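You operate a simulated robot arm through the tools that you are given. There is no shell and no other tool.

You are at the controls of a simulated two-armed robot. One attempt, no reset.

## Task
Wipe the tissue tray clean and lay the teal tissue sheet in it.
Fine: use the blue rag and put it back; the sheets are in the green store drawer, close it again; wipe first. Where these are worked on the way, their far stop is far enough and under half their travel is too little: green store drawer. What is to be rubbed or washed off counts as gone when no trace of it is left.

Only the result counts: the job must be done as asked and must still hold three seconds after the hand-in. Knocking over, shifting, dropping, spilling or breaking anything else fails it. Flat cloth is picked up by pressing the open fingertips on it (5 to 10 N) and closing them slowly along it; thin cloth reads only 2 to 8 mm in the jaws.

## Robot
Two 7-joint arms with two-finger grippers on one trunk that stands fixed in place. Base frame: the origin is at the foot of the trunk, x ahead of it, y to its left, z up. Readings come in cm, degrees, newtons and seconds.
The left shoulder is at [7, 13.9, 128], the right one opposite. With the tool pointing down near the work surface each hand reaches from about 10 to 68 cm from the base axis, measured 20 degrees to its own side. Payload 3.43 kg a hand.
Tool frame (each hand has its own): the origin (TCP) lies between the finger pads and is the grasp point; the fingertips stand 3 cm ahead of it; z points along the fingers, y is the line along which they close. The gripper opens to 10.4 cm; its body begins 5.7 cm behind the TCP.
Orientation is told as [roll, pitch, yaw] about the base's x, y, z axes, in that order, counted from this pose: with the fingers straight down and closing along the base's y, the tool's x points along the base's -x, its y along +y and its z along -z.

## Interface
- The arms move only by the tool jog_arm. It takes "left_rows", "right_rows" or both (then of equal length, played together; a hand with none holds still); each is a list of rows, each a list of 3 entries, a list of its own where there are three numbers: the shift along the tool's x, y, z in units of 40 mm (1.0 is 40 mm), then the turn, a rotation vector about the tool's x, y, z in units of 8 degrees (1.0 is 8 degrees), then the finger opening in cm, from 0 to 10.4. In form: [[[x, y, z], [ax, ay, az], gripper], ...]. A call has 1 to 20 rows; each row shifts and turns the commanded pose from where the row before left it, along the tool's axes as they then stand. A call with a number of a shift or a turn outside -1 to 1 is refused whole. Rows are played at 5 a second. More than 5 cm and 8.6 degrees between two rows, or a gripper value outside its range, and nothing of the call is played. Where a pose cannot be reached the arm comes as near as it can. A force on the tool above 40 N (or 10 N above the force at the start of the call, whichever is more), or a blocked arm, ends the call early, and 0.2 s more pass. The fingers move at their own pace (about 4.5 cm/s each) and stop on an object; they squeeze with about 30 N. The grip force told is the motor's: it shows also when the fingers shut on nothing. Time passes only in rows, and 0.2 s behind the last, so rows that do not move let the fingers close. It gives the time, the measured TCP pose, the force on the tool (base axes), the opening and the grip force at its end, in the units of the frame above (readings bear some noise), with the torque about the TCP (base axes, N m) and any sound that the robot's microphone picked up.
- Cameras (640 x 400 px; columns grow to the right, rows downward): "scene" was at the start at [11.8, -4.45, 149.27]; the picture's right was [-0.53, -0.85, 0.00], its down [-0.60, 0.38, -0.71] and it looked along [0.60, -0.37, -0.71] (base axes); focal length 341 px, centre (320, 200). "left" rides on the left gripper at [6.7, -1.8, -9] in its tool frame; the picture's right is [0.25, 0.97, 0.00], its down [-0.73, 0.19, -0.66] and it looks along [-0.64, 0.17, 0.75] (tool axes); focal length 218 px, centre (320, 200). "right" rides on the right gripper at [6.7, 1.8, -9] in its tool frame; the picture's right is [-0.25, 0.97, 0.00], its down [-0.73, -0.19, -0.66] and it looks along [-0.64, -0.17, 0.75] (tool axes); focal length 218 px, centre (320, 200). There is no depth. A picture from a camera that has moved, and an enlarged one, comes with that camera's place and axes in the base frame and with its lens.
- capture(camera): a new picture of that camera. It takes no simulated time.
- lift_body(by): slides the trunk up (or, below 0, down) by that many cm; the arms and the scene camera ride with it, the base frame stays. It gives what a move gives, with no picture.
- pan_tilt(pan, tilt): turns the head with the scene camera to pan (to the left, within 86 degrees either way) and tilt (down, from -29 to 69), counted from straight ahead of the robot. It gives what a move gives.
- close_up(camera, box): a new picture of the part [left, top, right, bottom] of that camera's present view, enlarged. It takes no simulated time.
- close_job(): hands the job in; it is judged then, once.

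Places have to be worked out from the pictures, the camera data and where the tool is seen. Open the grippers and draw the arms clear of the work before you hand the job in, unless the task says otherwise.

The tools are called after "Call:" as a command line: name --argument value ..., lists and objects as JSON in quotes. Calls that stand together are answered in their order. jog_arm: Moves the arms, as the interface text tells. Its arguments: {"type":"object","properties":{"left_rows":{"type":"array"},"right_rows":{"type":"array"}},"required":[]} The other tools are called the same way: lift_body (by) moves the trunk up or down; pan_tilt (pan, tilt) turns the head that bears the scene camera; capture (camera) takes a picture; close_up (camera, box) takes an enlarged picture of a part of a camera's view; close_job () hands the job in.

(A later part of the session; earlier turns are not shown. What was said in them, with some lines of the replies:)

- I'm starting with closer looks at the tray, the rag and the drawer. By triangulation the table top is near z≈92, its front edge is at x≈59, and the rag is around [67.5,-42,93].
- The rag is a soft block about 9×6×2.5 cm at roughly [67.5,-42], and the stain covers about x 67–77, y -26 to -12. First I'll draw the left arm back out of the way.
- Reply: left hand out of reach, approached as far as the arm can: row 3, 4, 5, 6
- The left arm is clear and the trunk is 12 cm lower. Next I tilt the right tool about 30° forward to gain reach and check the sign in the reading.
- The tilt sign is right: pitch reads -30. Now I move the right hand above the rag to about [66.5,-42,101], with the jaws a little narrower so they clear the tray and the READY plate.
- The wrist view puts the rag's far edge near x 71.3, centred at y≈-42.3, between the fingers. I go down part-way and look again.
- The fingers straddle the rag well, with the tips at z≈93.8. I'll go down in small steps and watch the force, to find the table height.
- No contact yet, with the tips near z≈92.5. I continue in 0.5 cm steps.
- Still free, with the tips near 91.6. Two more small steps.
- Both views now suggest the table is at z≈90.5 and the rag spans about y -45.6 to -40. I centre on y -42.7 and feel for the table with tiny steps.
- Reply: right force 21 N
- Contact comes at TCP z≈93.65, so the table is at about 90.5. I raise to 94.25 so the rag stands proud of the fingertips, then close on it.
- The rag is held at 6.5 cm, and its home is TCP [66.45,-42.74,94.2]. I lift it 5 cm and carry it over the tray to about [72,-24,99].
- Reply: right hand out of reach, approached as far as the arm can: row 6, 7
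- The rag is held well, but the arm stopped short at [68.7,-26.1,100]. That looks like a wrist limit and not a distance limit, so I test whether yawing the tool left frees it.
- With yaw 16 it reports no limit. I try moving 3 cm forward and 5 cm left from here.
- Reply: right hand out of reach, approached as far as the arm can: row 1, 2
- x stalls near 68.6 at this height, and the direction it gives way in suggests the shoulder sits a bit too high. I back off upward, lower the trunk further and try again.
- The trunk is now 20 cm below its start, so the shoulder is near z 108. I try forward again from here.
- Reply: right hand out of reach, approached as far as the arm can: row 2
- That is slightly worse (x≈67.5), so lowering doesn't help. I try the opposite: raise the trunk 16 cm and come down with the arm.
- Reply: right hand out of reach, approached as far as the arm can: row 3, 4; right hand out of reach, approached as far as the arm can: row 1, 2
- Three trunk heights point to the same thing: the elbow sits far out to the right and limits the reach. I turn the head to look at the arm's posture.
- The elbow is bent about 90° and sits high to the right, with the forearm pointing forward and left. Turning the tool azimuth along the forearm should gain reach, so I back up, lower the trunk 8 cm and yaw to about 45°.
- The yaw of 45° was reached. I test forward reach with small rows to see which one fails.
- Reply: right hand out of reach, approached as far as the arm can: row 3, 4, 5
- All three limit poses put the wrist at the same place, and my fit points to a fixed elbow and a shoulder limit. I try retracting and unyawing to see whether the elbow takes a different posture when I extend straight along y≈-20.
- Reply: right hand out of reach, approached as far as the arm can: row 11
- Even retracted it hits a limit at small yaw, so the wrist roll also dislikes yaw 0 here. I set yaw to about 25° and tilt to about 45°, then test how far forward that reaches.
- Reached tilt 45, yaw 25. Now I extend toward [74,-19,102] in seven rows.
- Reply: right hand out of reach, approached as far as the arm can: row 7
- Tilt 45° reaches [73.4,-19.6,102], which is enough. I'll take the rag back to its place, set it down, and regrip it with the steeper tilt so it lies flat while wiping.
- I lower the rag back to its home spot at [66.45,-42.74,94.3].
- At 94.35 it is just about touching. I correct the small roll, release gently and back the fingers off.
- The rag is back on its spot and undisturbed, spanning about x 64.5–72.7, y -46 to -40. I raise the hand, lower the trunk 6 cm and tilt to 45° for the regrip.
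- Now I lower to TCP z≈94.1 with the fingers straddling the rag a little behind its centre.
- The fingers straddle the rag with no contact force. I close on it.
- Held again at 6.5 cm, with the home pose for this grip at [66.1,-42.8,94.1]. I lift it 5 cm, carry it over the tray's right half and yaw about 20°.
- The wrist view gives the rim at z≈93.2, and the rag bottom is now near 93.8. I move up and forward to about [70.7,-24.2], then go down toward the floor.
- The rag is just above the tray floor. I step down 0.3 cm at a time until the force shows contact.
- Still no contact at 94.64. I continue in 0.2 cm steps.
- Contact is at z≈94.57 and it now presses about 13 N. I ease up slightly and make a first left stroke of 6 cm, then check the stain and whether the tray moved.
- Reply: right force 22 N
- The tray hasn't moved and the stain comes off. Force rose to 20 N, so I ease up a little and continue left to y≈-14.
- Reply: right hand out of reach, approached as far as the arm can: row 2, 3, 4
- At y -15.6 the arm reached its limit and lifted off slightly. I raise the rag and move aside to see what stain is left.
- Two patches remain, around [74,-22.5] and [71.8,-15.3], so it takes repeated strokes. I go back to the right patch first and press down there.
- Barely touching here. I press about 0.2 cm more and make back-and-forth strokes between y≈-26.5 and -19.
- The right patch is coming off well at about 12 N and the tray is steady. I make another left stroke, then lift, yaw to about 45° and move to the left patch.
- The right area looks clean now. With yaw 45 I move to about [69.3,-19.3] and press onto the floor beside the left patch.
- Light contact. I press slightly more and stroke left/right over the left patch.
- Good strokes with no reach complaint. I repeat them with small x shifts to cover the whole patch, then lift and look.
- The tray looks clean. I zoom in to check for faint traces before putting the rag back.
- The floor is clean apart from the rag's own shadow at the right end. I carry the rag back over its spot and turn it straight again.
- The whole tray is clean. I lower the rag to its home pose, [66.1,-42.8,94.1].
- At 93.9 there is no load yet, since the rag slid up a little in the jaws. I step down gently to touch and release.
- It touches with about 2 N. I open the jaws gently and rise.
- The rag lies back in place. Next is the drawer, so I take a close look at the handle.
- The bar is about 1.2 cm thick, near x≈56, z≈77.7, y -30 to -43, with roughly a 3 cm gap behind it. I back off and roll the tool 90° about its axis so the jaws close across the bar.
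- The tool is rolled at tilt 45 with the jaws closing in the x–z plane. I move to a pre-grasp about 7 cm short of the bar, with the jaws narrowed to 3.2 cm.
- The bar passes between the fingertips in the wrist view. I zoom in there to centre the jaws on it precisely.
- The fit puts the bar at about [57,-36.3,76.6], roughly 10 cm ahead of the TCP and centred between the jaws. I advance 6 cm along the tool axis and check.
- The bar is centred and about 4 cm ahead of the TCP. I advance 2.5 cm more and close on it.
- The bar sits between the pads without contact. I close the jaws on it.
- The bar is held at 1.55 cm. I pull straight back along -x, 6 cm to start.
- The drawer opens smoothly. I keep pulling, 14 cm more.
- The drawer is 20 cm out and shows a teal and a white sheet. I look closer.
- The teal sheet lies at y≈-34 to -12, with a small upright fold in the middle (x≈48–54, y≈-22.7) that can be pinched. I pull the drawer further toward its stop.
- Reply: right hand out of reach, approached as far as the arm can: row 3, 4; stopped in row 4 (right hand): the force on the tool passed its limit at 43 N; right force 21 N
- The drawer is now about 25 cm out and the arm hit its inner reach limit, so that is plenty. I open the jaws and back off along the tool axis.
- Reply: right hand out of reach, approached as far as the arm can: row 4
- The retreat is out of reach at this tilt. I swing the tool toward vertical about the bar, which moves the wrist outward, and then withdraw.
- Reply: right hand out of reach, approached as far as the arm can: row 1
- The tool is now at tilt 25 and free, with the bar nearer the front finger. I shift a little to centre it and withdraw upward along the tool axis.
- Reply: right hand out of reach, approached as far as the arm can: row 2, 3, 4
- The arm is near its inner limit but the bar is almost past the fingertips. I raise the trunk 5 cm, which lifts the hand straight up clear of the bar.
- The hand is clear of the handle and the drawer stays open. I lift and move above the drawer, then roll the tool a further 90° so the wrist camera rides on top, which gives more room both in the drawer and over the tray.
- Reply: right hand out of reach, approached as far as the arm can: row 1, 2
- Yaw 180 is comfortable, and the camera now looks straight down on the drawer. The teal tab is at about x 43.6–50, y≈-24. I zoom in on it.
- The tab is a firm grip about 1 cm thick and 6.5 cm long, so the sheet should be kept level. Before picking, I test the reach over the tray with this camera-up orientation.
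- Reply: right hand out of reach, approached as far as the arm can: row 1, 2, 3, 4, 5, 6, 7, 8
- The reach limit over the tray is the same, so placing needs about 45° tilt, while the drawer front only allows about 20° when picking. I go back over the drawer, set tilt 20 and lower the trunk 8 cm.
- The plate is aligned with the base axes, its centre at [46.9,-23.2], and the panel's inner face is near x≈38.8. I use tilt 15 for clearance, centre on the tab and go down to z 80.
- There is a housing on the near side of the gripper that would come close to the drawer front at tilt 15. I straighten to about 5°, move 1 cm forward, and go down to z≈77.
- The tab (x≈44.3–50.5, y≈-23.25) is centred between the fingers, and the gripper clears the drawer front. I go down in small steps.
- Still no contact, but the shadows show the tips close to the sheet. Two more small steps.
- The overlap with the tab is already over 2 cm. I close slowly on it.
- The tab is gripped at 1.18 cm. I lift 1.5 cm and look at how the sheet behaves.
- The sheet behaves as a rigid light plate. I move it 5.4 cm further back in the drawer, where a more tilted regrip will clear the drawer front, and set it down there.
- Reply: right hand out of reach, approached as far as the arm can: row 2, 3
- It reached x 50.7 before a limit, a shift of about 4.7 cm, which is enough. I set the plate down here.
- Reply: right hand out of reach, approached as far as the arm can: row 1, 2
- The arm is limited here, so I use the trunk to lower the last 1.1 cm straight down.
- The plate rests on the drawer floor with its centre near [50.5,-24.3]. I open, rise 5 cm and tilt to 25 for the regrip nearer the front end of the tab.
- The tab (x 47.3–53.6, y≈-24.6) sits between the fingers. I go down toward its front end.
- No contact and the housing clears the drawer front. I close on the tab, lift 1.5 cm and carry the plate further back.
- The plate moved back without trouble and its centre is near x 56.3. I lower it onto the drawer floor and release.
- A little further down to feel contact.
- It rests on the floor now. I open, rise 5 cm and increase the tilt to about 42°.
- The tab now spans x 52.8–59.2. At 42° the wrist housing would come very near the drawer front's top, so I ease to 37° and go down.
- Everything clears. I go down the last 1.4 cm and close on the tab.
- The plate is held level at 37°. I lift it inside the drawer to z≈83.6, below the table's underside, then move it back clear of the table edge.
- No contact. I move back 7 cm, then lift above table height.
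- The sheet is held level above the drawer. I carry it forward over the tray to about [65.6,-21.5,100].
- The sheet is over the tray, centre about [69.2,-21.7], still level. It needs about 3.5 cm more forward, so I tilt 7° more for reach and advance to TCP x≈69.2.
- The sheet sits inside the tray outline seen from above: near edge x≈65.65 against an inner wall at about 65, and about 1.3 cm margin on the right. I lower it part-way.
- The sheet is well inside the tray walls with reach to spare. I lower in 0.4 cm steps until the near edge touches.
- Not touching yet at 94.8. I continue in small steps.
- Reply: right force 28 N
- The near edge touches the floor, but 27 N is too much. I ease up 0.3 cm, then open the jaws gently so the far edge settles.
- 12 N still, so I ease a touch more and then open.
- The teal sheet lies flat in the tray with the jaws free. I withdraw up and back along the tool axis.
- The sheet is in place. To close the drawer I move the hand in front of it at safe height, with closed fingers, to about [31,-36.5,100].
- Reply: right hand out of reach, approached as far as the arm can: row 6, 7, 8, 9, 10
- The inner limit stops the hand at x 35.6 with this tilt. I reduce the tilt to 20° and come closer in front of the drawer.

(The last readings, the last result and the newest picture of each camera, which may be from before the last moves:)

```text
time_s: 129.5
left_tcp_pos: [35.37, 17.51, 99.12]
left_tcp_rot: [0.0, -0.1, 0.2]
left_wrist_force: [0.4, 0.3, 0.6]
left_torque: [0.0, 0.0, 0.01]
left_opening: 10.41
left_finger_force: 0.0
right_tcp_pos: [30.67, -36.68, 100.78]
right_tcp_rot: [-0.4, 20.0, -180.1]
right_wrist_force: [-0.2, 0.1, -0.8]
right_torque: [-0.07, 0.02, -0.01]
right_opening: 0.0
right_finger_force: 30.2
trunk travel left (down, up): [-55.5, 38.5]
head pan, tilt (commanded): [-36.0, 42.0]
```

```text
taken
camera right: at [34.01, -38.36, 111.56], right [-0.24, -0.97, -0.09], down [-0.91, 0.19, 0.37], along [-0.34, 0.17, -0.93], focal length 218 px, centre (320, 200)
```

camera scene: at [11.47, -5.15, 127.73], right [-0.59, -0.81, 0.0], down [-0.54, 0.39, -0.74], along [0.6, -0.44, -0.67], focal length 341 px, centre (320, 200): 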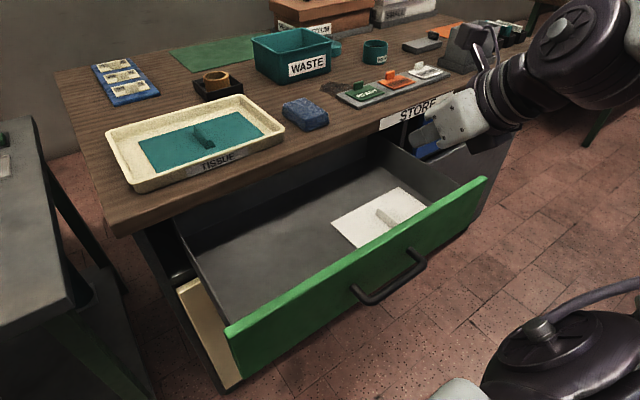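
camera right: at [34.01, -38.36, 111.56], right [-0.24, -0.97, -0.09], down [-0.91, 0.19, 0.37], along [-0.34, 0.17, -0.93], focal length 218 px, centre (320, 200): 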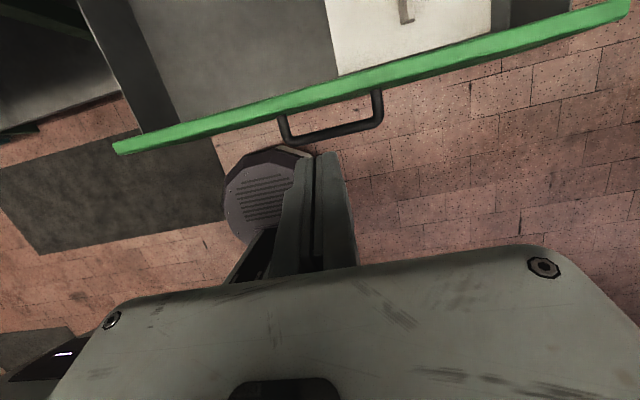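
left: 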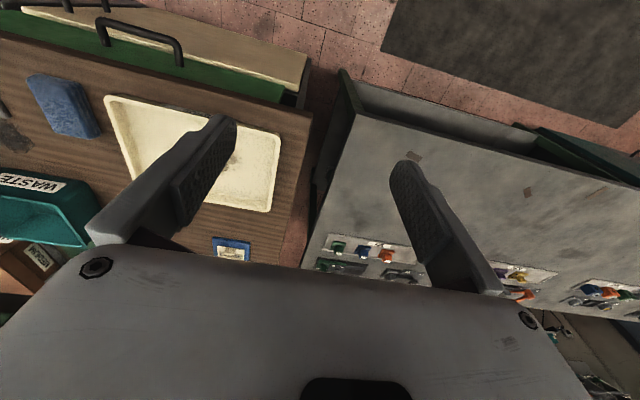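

The view confirms the drawer face at x≈35.7, with the handle just below my fingertips' line. I lower to z≈82.6 so the tips meet the face above the bar.

Call:
jog_arm --right_rows '[[[-0.311, 0, 0.855], [0, 0, 0], 0.0], [[-0.311, 0, 0.855], [0, 0, 0], 0.0], [[-0.311, 0, 0.855], [0, 0, 0], 0.0], [[-0.311, 0, 0.855], [0, 0, 0], 0.0], [[-0.311, 0, 0.855], [0, 0, 0], 0.0]]'

Call:
capture --camera "right"

Call:
close_up --camera "scene" --box '[250, 170, 490, 320]'

```text
time_s: 130.7
left_tcp_pos: [35.47, 17.35, 99.11]
left_tcp_rot: [0.1, 0.0, 0.3]
left_wrist_force: [0.5, 0.5, 0.1]
left_torque: [0.02, 0.02, 0.01]
left_opening: 10.4
left_finger_force: 0.1
right_tcp_pos: [32.94, -39.87, 84.03]
right_tcp_rot: [-0.4, 20.1, 180.0]
right_wrist_force: [-0.1, 0.1, 0.3]
right_torque: [0.01, -0.02, -0.02]
right_opening: 0.0
right_finger_force: 30.2
right hand out of reach, approached as far as the arm can: row 1, 2, 3, 4
trunk travel left (down, up): [-55.5, 38.5]
head pan, tilt (commanded): [-36.0, 42.0]
```

```text
taken
camera right: at [36.17, -41.67, 94.88], right [-0.24, -0.97, -0.09], down [-0.91, 0.19, 0.37], along [-0.34, 0.17, -0.92], focal length 218 px, centre (320, 200)
```

right: 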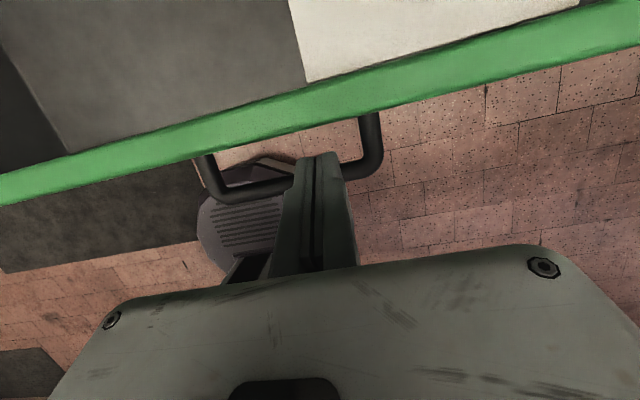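

```text
2.67 times, centred on (370, 245) of scene
camera zoom: at [11.67, -5.19, 127.71], right [-0.59, -0.81, 0.0], down [-0.54, 0.39, -0.74], along [0.6, -0.44, -0.67], focal length 910 px, centre (187, 80)
```

zoom: 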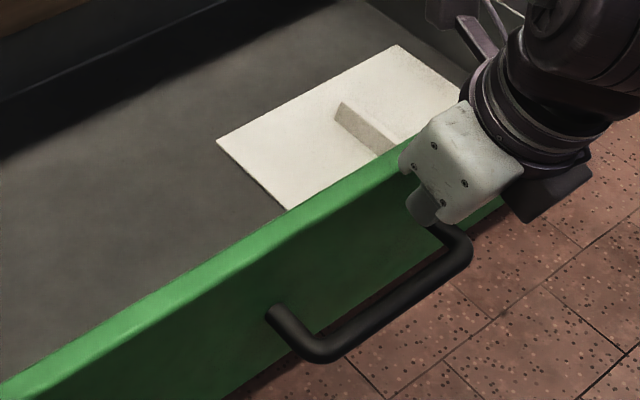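

The tips are just in front of the drawer face at y≈-40, close to its middle. I start pushing forward in small rows.

Call:
jog_arm --right_rows '[[[0.335, 0, 0.175], [0, 0, 0], 0.0], [[0.335, 0, 0.175], [0, 0, 0], 0.0], [[0.335, 0, 0.175], [0, 0, 0], 0.0]]'

Call:
capture --camera "scene"

```text
time_s: 131.5
left_tcp_pos: [35.48, 17.44, 99.14]
left_tcp_rot: [0.1, 0.0, 0.2]
left_wrist_force: [0.7, 0.5, -0.4]
left_torque: [-0.04, 0.01, 0.0]
left_opening: 10.39
left_finger_force: 0.1
right_tcp_pos: [37.38, -39.78, 83.48]
right_tcp_rot: [-0.4, 20.0, 180.0]
right_wrist_force: [0.1, 0.6, 0.7]
right_torque: [0.0, 0.0, -0.01]
right_opening: 0.03
right_finger_force: 30.1
trunk travel left (down, up): [-55.5, 38.5]
head pan, tilt (commanded): [-36.0, 42.0]
```

```text
taken
camera scene: at [11.73, -5.04, 127.7], right [-0.59, -0.81, 0.0], down [-0.54, 0.39, -0.74], along [0.6, -0.44, -0.67], focal length 341 px, centre (320, 200)
```

scene: 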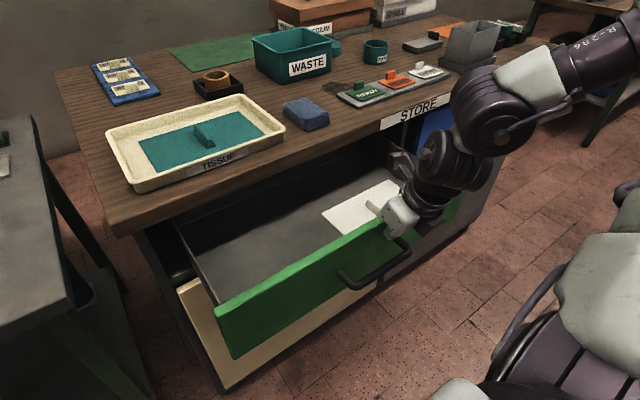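

The drawer moves in smoothly. I keep pushing, another 10 cm.

Call:
jog_arm --right_rows '[[[0.46, 0, 0.195], [0, 0, 0], 0.0], [[0.46, 0, 0.195], [0, 0, 0], 0.0], [[0.46, 0, 0.195], [0, 0, 0], 0.0], [[0.46, 0, 0.195], [0, 0, 0], 0.0], [[0.46, 0, 0.195], [0, 0, 0], 0.0]]'

Call:
capture --camera "scene"

Call:
capture --camera "right"

```text
time_s: 132.7
left_tcp_pos: [35.46, 17.48, 99.13]
left_tcp_rot: [-0.1, 0.0, 0.2]
left_wrist_force: [0.6, -0.6, -0.2]
left_torque: [-0.01, -0.01, 0.01]
left_opening: 10.42
left_finger_force: 0.1
right_tcp_pos: [47.54, -39.56, 82.92]
right_tcp_rot: [-0.5, 20.0, 180.0]
right_wrist_force: [-0.2, 0.2, -0.6]
right_torque: [-0.01, 0.04, 0.01]
right_opening: 0.0
right_finger_force: 35.0
trunk travel left (down, up): [-55.5, 38.5]
head pan, tilt (commanded): [-36.0, 42.0]
```

```text
taken
camera scene: at [11.77, -5.02, 127.69], right [-0.59, -0.81, 0.0], down [-0.54, 0.39, -0.74], along [0.6, -0.44, -0.67], focal length 341 px, centre (320, 200)
```

scene: 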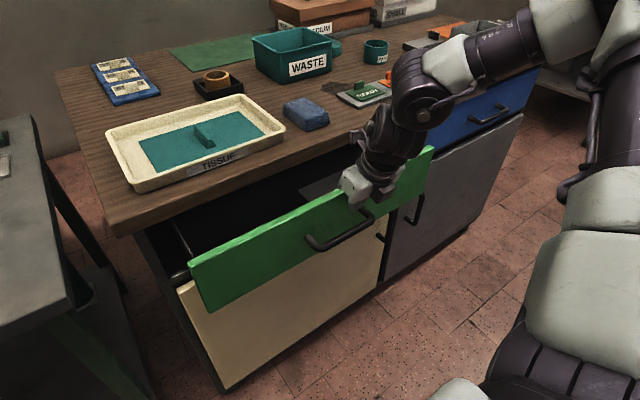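

```text
taken
camera right: at [50.78, -41.49, 93.8], right [-0.24, -0.97, -0.09], down [-0.91, 0.19, 0.37], along [-0.34, 0.17, -0.92], focal length 218 px, centre (320, 200)
```

right: 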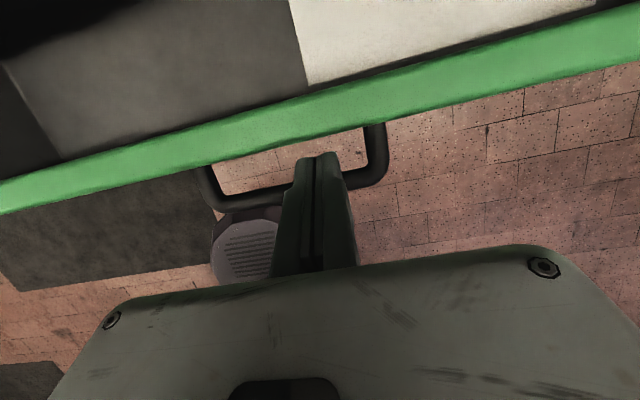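

The drawer is more than half closed. To keep the hand clear of the table edge for the last stretch, I back off a little and tilt to about 44°.

Call:
jog_arm --right_rows '[[[-0.63, -0.25, -0.1], [0, 0, 0], 0.0], [[0, 0, 0], [0, 1, 0], 0.0], [[0, 0, 0], [0, 1, 0], 0.0], [[0, 0, 0], [0, 1, 0], 0.0]]'

Call:
capture --camera "right"

Call:
close_up --camera "scene" --box '[260, 110, 460, 235]'

```text
time_s: 133.7
left_tcp_pos: [35.4, 17.3, 99.27]
left_tcp_rot: [0.1, -0.1, 0.2]
left_wrist_force: [-0.2, 0.2, 0.4]
left_torque: [0.04, -0.01, 0.02]
left_opening: 10.41
left_finger_force: 0.2
right_tcp_pos: [44.85, -38.73, 82.5]
right_tcp_rot: [-0.5, 44.2, 179.7]
right_wrist_force: [-0.1, -0.2, -0.6]
right_torque: [-0.01, -0.02, 0.02]
right_opening: 0.0
right_finger_force: 34.8
trunk travel left (down, up): [-55.5, 38.5]
head pan, tilt (commanded): [-36.0, 42.0]
```

```text
taken
camera right: at [43.44, -40.6, 93.8], right [-0.18, -0.97, -0.18], down [-0.98, 0.19, -0.04], along [0.07, 0.17, -0.98], focal length 218 px, centre (320, 200)
```

right: 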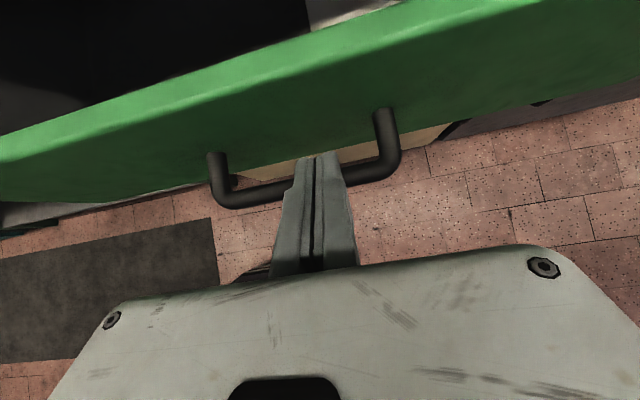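

```text
3.20 times, centred on (360, 172) of scene
camera zoom: at [11.54, -5.21, 127.72], right [-0.59, -0.81, 0.0], down [-0.54, 0.39, -0.74], along [0.6, -0.44, -0.67], focal length 1092 px, centre (192, 288)
```

zoom: 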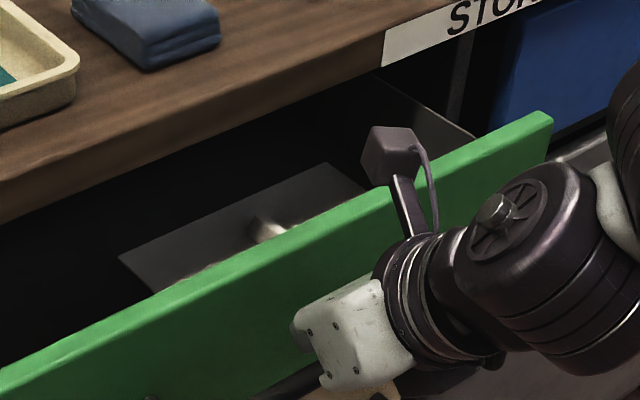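

The hand is clear and the tips are aimed at the face. I push on 10 cm more.

Call:
jog_arm --right_rows '[[[0.333, 0, 0.375], [0, 0, 0], 0.0], [[0.333, 0, 0.375], [0, 0, 0], 0.0], [[0.333, 0, 0.375], [0, 0, 0], 0.0], [[0.333, 0, 0.375], [0, 0, 0], 0.0], [[0.333, 0, 0.375], [0, 0, 0], 0.0]]'

Call:
capture --camera "scene"

Call:
capture --camera "right"

```text
time_s: 134.9
left_tcp_pos: [35.53, 17.41, 99.07]
left_tcp_rot: [0.1, 0.0, 0.1]
left_wrist_force: [0.4, 0.2, 0.0]
left_torque: [0.03, 0.0, -0.02]
left_opening: 10.4
left_finger_force: 0.0
right_tcp_pos: [55.03, -38.57, 81.83]
right_tcp_rot: [-0.6, 43.9, 179.8]
right_wrist_force: [0.2, -0.4, 0.0]
right_torque: [-0.03, -0.02, 0.03]
right_opening: 0.01
right_finger_force: 34.5
trunk travel left (down, up): [-55.5, 38.5]
head pan, tilt (commanded): [-36.0, 42.0]
```

```text
taken
camera scene: at [11.78, -5.0, 127.69], right [-0.59, -0.81, 0.0], down [-0.54, 0.39, -0.74], along [0.6, -0.44, -0.67], focal length 341 px, centre (320, 200)
```

scene: 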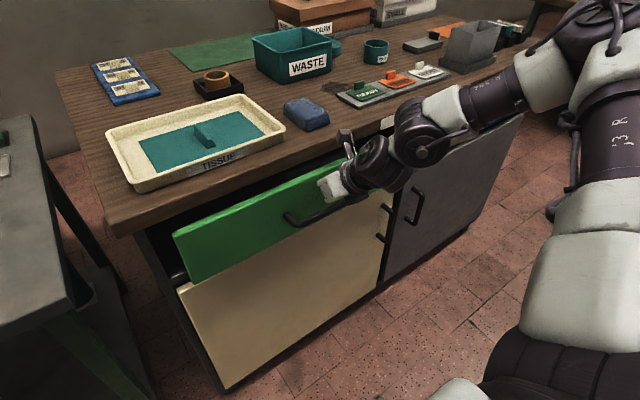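

```text
taken
camera right: at [53.61, -40.42, 92.97], right [-0.18, -0.97, -0.18], down [-0.98, 0.19, -0.03], along [0.07, 0.17, -0.98], focal length 218 px, centre (320, 200)
```

right: 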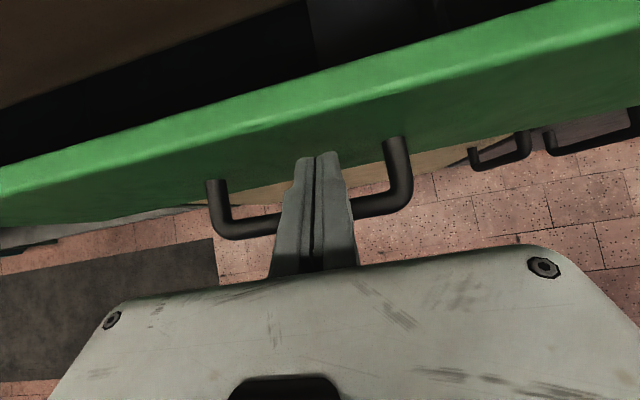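

About 3 cm remain. I push in 1 cm rows until it seats.

Call:
jog_arm --right_rows '[[[0.18, 0, 0.174], [0, 0, 0], 0.0], [[0.18, 0, 0.174], [0, 0, 0], 0.0], [[0.09, 0, 0.087], [0, 0, 0], 0.0]]'

Call:
jog_arm --right_rows '[[[0.09, 0, 0.087], [0, 0, 0], 0.0], [[0.06, 0, 0.058], [0, 0, 0], 0.0], [[0, 0, 0], [0, 0, 0], 0.0]]'

Call:
capture --camera "scene"

Call:
capture --camera "right"

```text
time_s: 135.7
left_tcp_pos: [35.49, 17.46, 99.21]
left_tcp_rot: [0.0, -0.1, 0.2]
left_wrist_force: [0.3, 0.5, -0.2]
left_torque: [0.06, 0.01, 0.02]
left_opening: 10.4
left_finger_force: 0.1
right_tcp_pos: [57.47, -38.55, 81.67]
right_tcp_rot: [-0.7, 44.0, 179.7]
right_wrist_force: [-0.6, 0.3, -1.0]
right_torque: [-0.02, -0.01, -0.01]
right_opening: 0.0
right_finger_force: 34.9
trunk travel left (down, up): [-55.5, 38.5]
head pan, tilt (commanded): [-36.0, 42.0]
```

```text
time_s: 136.5
left_tcp_pos: [35.42, 17.46, 99.07]
left_tcp_rot: [-0.1, -0.2, 0.1]
left_wrist_force: [-0.4, -0.7, -0.6]
left_torque: [0.0, -0.01, 0.0]
left_opening: 10.39
left_finger_force: 0.1
right_tcp_pos: [58.42, -38.59, 81.84]
right_tcp_rot: [-0.6, 44.0, 179.7]
right_wrist_force: [-0.2, -0.1, 0.0]
right_torque: [0.01, 0.01, 0.04]
right_opening: 0.0
right_finger_force: 34.5
trunk travel left (down, up): [-55.5, 38.5]
head pan, tilt (commanded): [-36.0, 42.0]
```

```text
taken
camera scene: at [11.65, -5.04, 127.71], right [-0.59, -0.81, 0.0], down [-0.54, 0.39, -0.74], along [0.6, -0.44, -0.67], focal length 341 px, centre (320, 200)
```

scene: 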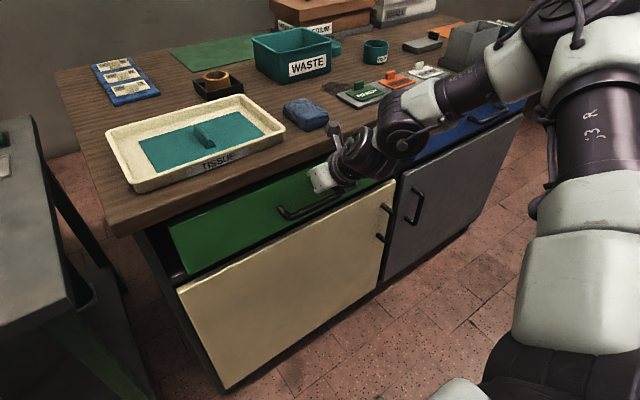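

```text
taken
camera right: at [56.88, -40.46, 93.01], right [-0.18, -0.97, -0.18], down [-0.98, 0.19, -0.03], along [0.07, 0.17, -0.98], focal length 218 px, centre (320, 200)
```

right: 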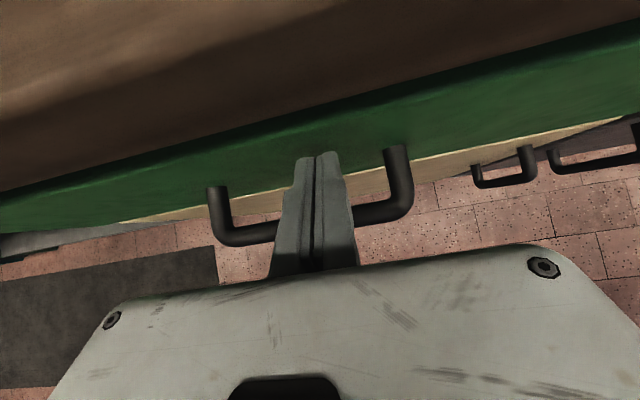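

Nearly shut and still no resistance. I push on in 0.4 cm steps until it seats.

Call:
jog_arm --right_rows '[[[0.072, 0, 0.07], [0, 0, 0], 0.0], [[0, 0, 0], [0, 0, 0], 0.0]]'

Call:
jog_arm --right_rows '[[[0.072, 0, 0.07], [0, 0, 0], 0.0], [[0, 0, 0], [0, 0, 0], 0.0]]'

Call:
close_up --camera "scene" --box '[150, 140, 430, 315]'

```text
time_s: 137.1
left_tcp_pos: [35.43, 17.4, 99.16]
left_tcp_rot: [0.0, 0.0, 0.2]
left_wrist_force: [0.3, 1.4, 0.5]
left_torque: [-0.02, 0.0, 0.01]
left_opening: 10.38
left_finger_force: 0.0
right_tcp_pos: [58.73, -38.62, 81.87]
right_tcp_rot: [-0.6, 44.1, 179.7]
right_wrist_force: [-0.3, 0.6, 0.0]
right_torque: [-0.01, -0.01, -0.02]
right_opening: 0.0
right_finger_force: 35.0
trunk travel left (down, up): [-55.5, 38.5]
head pan, tilt (commanded): [-36.0, 42.0]
```

```text
time_s: 137.7
left_tcp_pos: [35.26, 17.52, 99.19]
left_tcp_rot: [-0.1, -0.1, 0.2]
left_wrist_force: [0.5, -0.7, -0.9]
left_torque: [0.0, -0.03, 0.0]
left_opening: 10.39
left_finger_force: 0.0
right_tcp_pos: [58.84, -38.65, 81.87]
right_tcp_rot: [-0.4, 43.9, 179.9]
right_wrist_force: [-13.7, 1.5, 1.4]
right_torque: [-0.11, 0.1, 0.02]
right_opening: 0.6
right_finger_force: 34.1
trunk travel left (down, up): [-55.5, 38.5]
head pan, tilt (commanded): [-36.0, 42.0]
```

```text
2.29 times, centred on (290, 228) of scene
camera zoom: at [11.39, -5.01, 127.73], right [-0.59, -0.81, 0.0], down [-0.54, 0.39, -0.74], along [0.6, -0.44, -0.67], focal length 780 px, centre (389, 137)
```

zoom: 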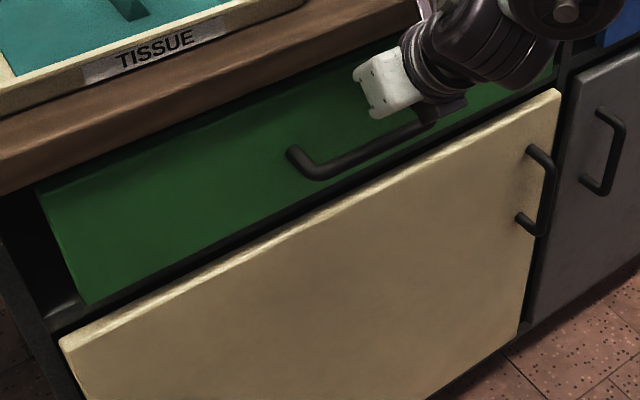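

13.7 N of resistance, so the drawer has met its stop. I give one more gentle press to make sure it is fully seated.

Call:
jog_arm --right_rows '[[[0.036, 0, 0.035], [0, 0, 0], 0.0], [[0, 0, 0], [0, 0, 0], 0.0]]'

Call:
jog_arm --right_rows '[[[-0.36, 0, -0.348], [0, 0, 0], 0.0], [[-0.5, 0, -0.5], [0, 0, 0], 0.0], [[-0.3, 0, -0.6], [0, 0, 0], 0.0], [[-0.3, 0, -0.6], [0, 0, 0], 0.0]]'

Call:
capture --camera "scene"

Call:
capture --camera "right"

```text
time_s: 138.3
left_tcp_pos: [35.12, 17.45, 99.28]
left_tcp_rot: [0.0, -0.2, 0.2]
left_wrist_force: [0.0, -0.8, -0.6]
left_torque: [0.01, -0.01, 0.03]
left_opening: 10.41
left_finger_force: 0.1
right_tcp_pos: [58.85, -38.65, 81.83]
right_tcp_rot: [-0.5, 43.8, 179.7]
right_wrist_force: [-29.3, 3.5, -2.6]
right_torque: [-0.2, 0.31, 0.05]
right_opening: 0.59
right_finger_force: 34.4
trunk travel left (down, up): [-55.5, 38.5]
head pan, tilt (commanded): [-36.0, 42.0]
```

```text
time_s: 139.3
left_tcp_pos: [35.25, 17.43, 99.21]
left_tcp_rot: [0.1, 0.0, 0.3]
left_wrist_force: [-0.5, -0.3, 0.6]
left_torque: [-0.01, -0.01, 0.01]
left_opening: 10.39
left_finger_force: 0.0
right_tcp_pos: [49.31, -38.72, 83.75]
right_tcp_rot: [-0.6, 44.1, 179.7]
right_wrist_force: [-0.1, 0.0, 0.4]
right_torque: [0.03, -0.06, 0.0]
right_opening: 0.0
right_finger_force: 34.7
trunk travel left (down, up): [-55.5, 38.5]
head pan, tilt (commanded): [-36.0, 42.0]
```

```text
taken
camera scene: at [11.49, -5.07, 127.73], right [-0.59, -0.81, 0.0], down [-0.54, 0.39, -0.74], along [0.6, -0.44, -0.67], focal length 341 px, centre (320, 200)
```

scene: 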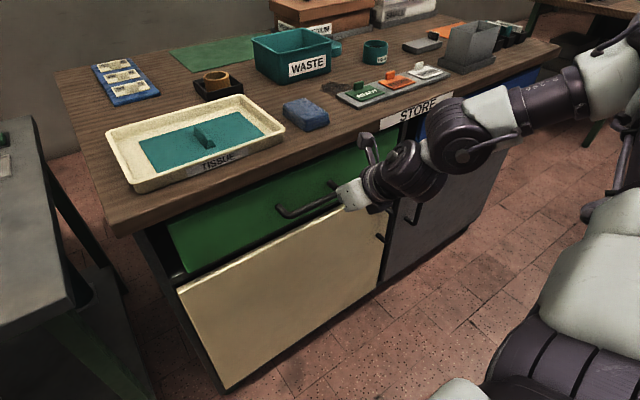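

```text
taken
camera right: at [47.89, -40.59, 94.97], right [-0.18, -0.97, -0.18], down [-0.98, 0.19, -0.03], along [0.07, 0.17, -0.98], focal length 218 px, centre (320, 200)
```

right: 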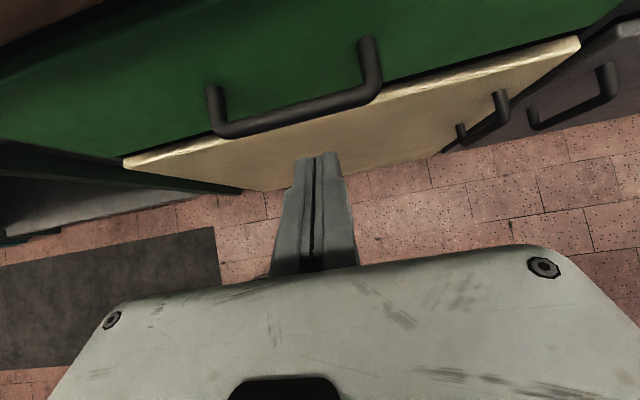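

The drawer took 29 N without moving further, so it is fully closed. I open the hand, raise the trunk to lift the arms clear, and check the tray and rag.

Call:
jog_arm --right_rows '[[[-0.2, 0, -0.6], [0, 0, 0], 3.0], [[0, 0, 0], [0, 0, 0], 6.0], [[0, 0, 0], [0, 0, 0], 6.0]]'

Call:
lift_body --by 20

Call:
capture --camera "scene"

Call:
close_up --camera "scene" --box '[100, 110, 380, 285]'

```text
time_s: 140.1
left_tcp_pos: [35.44, 17.44, 99.05]
left_tcp_rot: [-0.1, -0.1, 0.2]
left_wrist_force: [-0.5, 0.5, 0.0]
left_torque: [-0.03, 0.01, 0.0]
left_opening: 10.37
left_finger_force: 0.1
right_tcp_pos: [47.12, -38.8, 84.93]
right_tcp_rot: [-0.6, 44.1, 179.7]
right_wrist_force: [-0.3, 0.3, 1.0]
right_torque: [-0.02, 0.0, 0.02]
right_opening: 5.99
right_finger_force: 0.0
trunk travel left (down, up): [-55.5, 38.5]
head pan, tilt (commanded): [-36.0, 42.0]
```

```text
time_s: 142.3
left_tcp_pos: [35.44, 17.39, 119.19]
left_tcp_rot: [0.0, -0.1, 0.2]
left_wrist_force: [-0.2, -0.8, -0.4]
left_torque: [-0.01, 0.04, 0.02]
left_opening: 10.39
left_finger_force: 0.0
right_tcp_pos: [47.15, -38.82, 104.78]
right_tcp_rot: [-0.6, 43.9, 179.7]
right_wrist_force: [-0.2, 0.0, -0.2]
right_torque: [0.01, 0.0, 0.01]
right_opening: 6.0
right_finger_force: 0.1
trunk travel left (down, up): [-75.5, 18.5]
head pan, tilt (commanded): [-36.0, 42.0]
```

```text
taken
camera scene: at [11.67, -5.04, 147.71], right [-0.59, -0.81, 0.0], down [-0.54, 0.39, -0.74], along [0.6, -0.44, -0.67], focal length 341 px, centre (320, 200)
```

scene: 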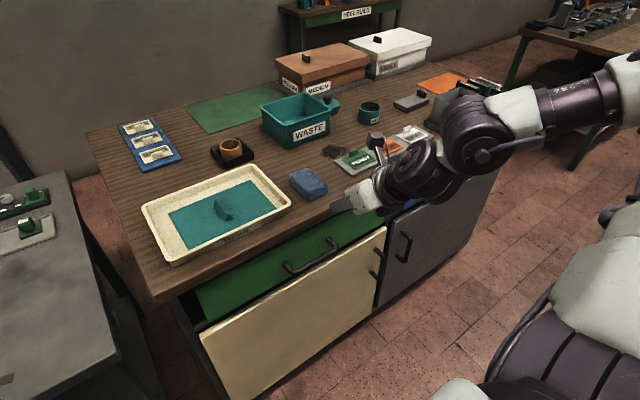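

```text
2.29 times, centred on (240, 198) of scene
camera zoom: at [11.67, -5.04, 147.71], right [-0.59, -0.81, 0.0], down [-0.54, 0.39, -0.74], along [0.6, -0.44, -0.67], focal length 780 px, centre (503, 206)
```

zoom: 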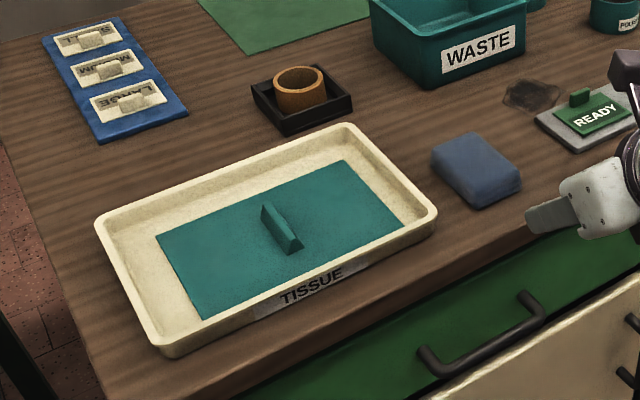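

Sheet centre is about [72.5,-21], inside the tray, and the rag and neighbours look undisturbed. I check the right side of the table too.

Call:
pan_tilt --pan -48 --tilt 32

Call:
capture --camera "scene"

```text
time_s: 143.1
left_tcp_pos: [35.47, 17.37, 119.13]
left_tcp_rot: [-0.1, -0.1, 0.1]
left_wrist_force: [-0.7, 0.0, -0.3]
left_torque: [0.02, -0.02, 0.03]
left_opening: 10.43
left_finger_force: 0.1
right_tcp_pos: [47.18, -38.87, 104.86]
right_tcp_rot: [-0.6, 43.9, 179.8]
right_wrist_force: [0.4, 0.2, -0.1]
right_torque: [0.0, -0.01, 0.0]
right_opening: 6.03
right_finger_force: 0.1
trunk travel left (down, up): [-75.5, 18.5]
head pan, tilt (commanded): [-48.0, 32.0]
```

```text
taken
camera scene: at [10.9, -6.78, 149.22], right [-0.74, -0.67, 0.0], down [-0.36, 0.39, -0.85], along [0.57, -0.63, -0.53], focal length 341 px, centre (320, 200)
```

scene: 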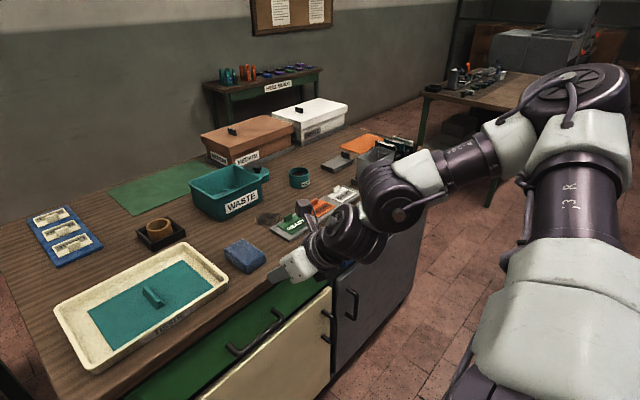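

All objects stand as before and the drawer is shut. I raise the arms further clear before handing in.

Call:
lift_body --by 14

Call:
pan_tilt --pan -32 --tilt 45

Call:
close_up --camera "scene" --box '[140, 100, 460, 300]'

```text
time_s: 144.7
left_tcp_pos: [35.42, 17.34, 133.23]
left_tcp_rot: [0.1, -0.1, 0.3]
left_wrist_force: [0.0, -0.3, 0.0]
left_torque: [0.01, 0.04, -0.03]
left_opening: 10.39
left_finger_force: 0.1
right_tcp_pos: [47.16, -38.78, 118.88]
right_tcp_rot: [-0.7, 44.1, 179.7]
right_wrist_force: [0.0, 0.3, 0.6]
right_torque: [-0.04, 0.01, -0.04]
right_opening: 6.03
right_finger_force: 0.0
trunk travel left (down, up): [-89.5, 4.5]
head pan, tilt (commanded): [-48.0, 32.0]
```

```text
time_s: 145.5
left_tcp_pos: [35.4, 17.45, 133.26]
left_tcp_rot: [-0.1, 0.0, 0.2]
left_wrist_force: [-0.4, -0.7, -0.1]
left_torque: [-0.01, 0.03, -0.02]
left_opening: 10.41
left_finger_force: 0.0
right_tcp_pos: [47.05, -38.71, 118.94]
right_tcp_rot: [-0.7, 43.9, 179.8]
right_wrist_force: [0.0, -0.3, -0.4]
right_torque: [0.01, -0.01, -0.01]
right_opening: 6.0
right_finger_force: 0.1
trunk travel left (down, up): [-89.5, 4.5]
head pan, tilt (commanded): [-32.0, 45.0]
```

```text
2.00 times, centred on (300, 200) of scene
camera zoom: at [11.81, -4.45, 161.28], right [-0.53, -0.85, 0.0], down [-0.6, 0.37, -0.71], along [0.6, -0.38, -0.71], focal length 682 px, centre (360, 200)
```

zoom: 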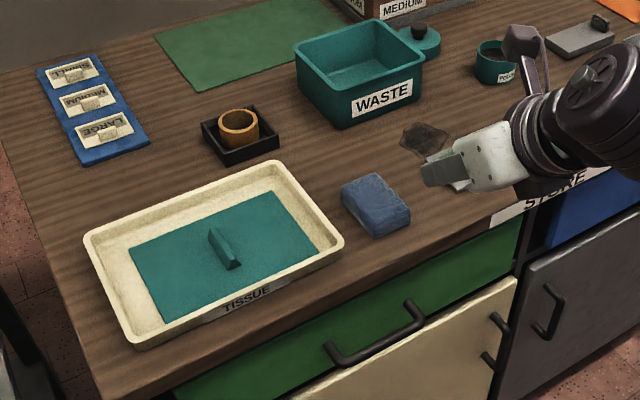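

The tray is clean with the teal sheet lying in it, the rag is back on its spot, the drawer is shut, and both grippers are open and clear. I hand the job in.

Call:
close_job

```text
The job is handed in.
```

I wiped the tissue tray clean, laid the teal sheet in it and handed the job in. The hand-in gave no verdict back, so what follows is what the last pictures and readings showed.

- **Tray:** the stain was fully gone in the zoomed pictures taken after wiping and before the sheet went in. The tray had not moved.
- **Teal sheet:** it lies flat in the tray, clear of the walls. Its centre is within about 1 cm of the tray's centre.
- **Blue rag:** it is back on its spot, within about 1 cm of where it started. It may be turned a few degrees, but that could also be error in my measurement.
- **Green store drawer:** I opened it about 25 cm, as far as the arm could pull, without confirming its far stop. It is closed again: a final 29 N push did not move it further.
- **Other items:** nothing else looked moved or knocked over, including the white sheet left in the drawer.
- **Grippers:** both are open and both hands are clear of the table.

The first pull on the drawer stopped early when the force on the tool passed its limit at 43 N. While laying the sheet I pressed to about 27 N for a moment before easing off. The later pictures showed no damage from either.
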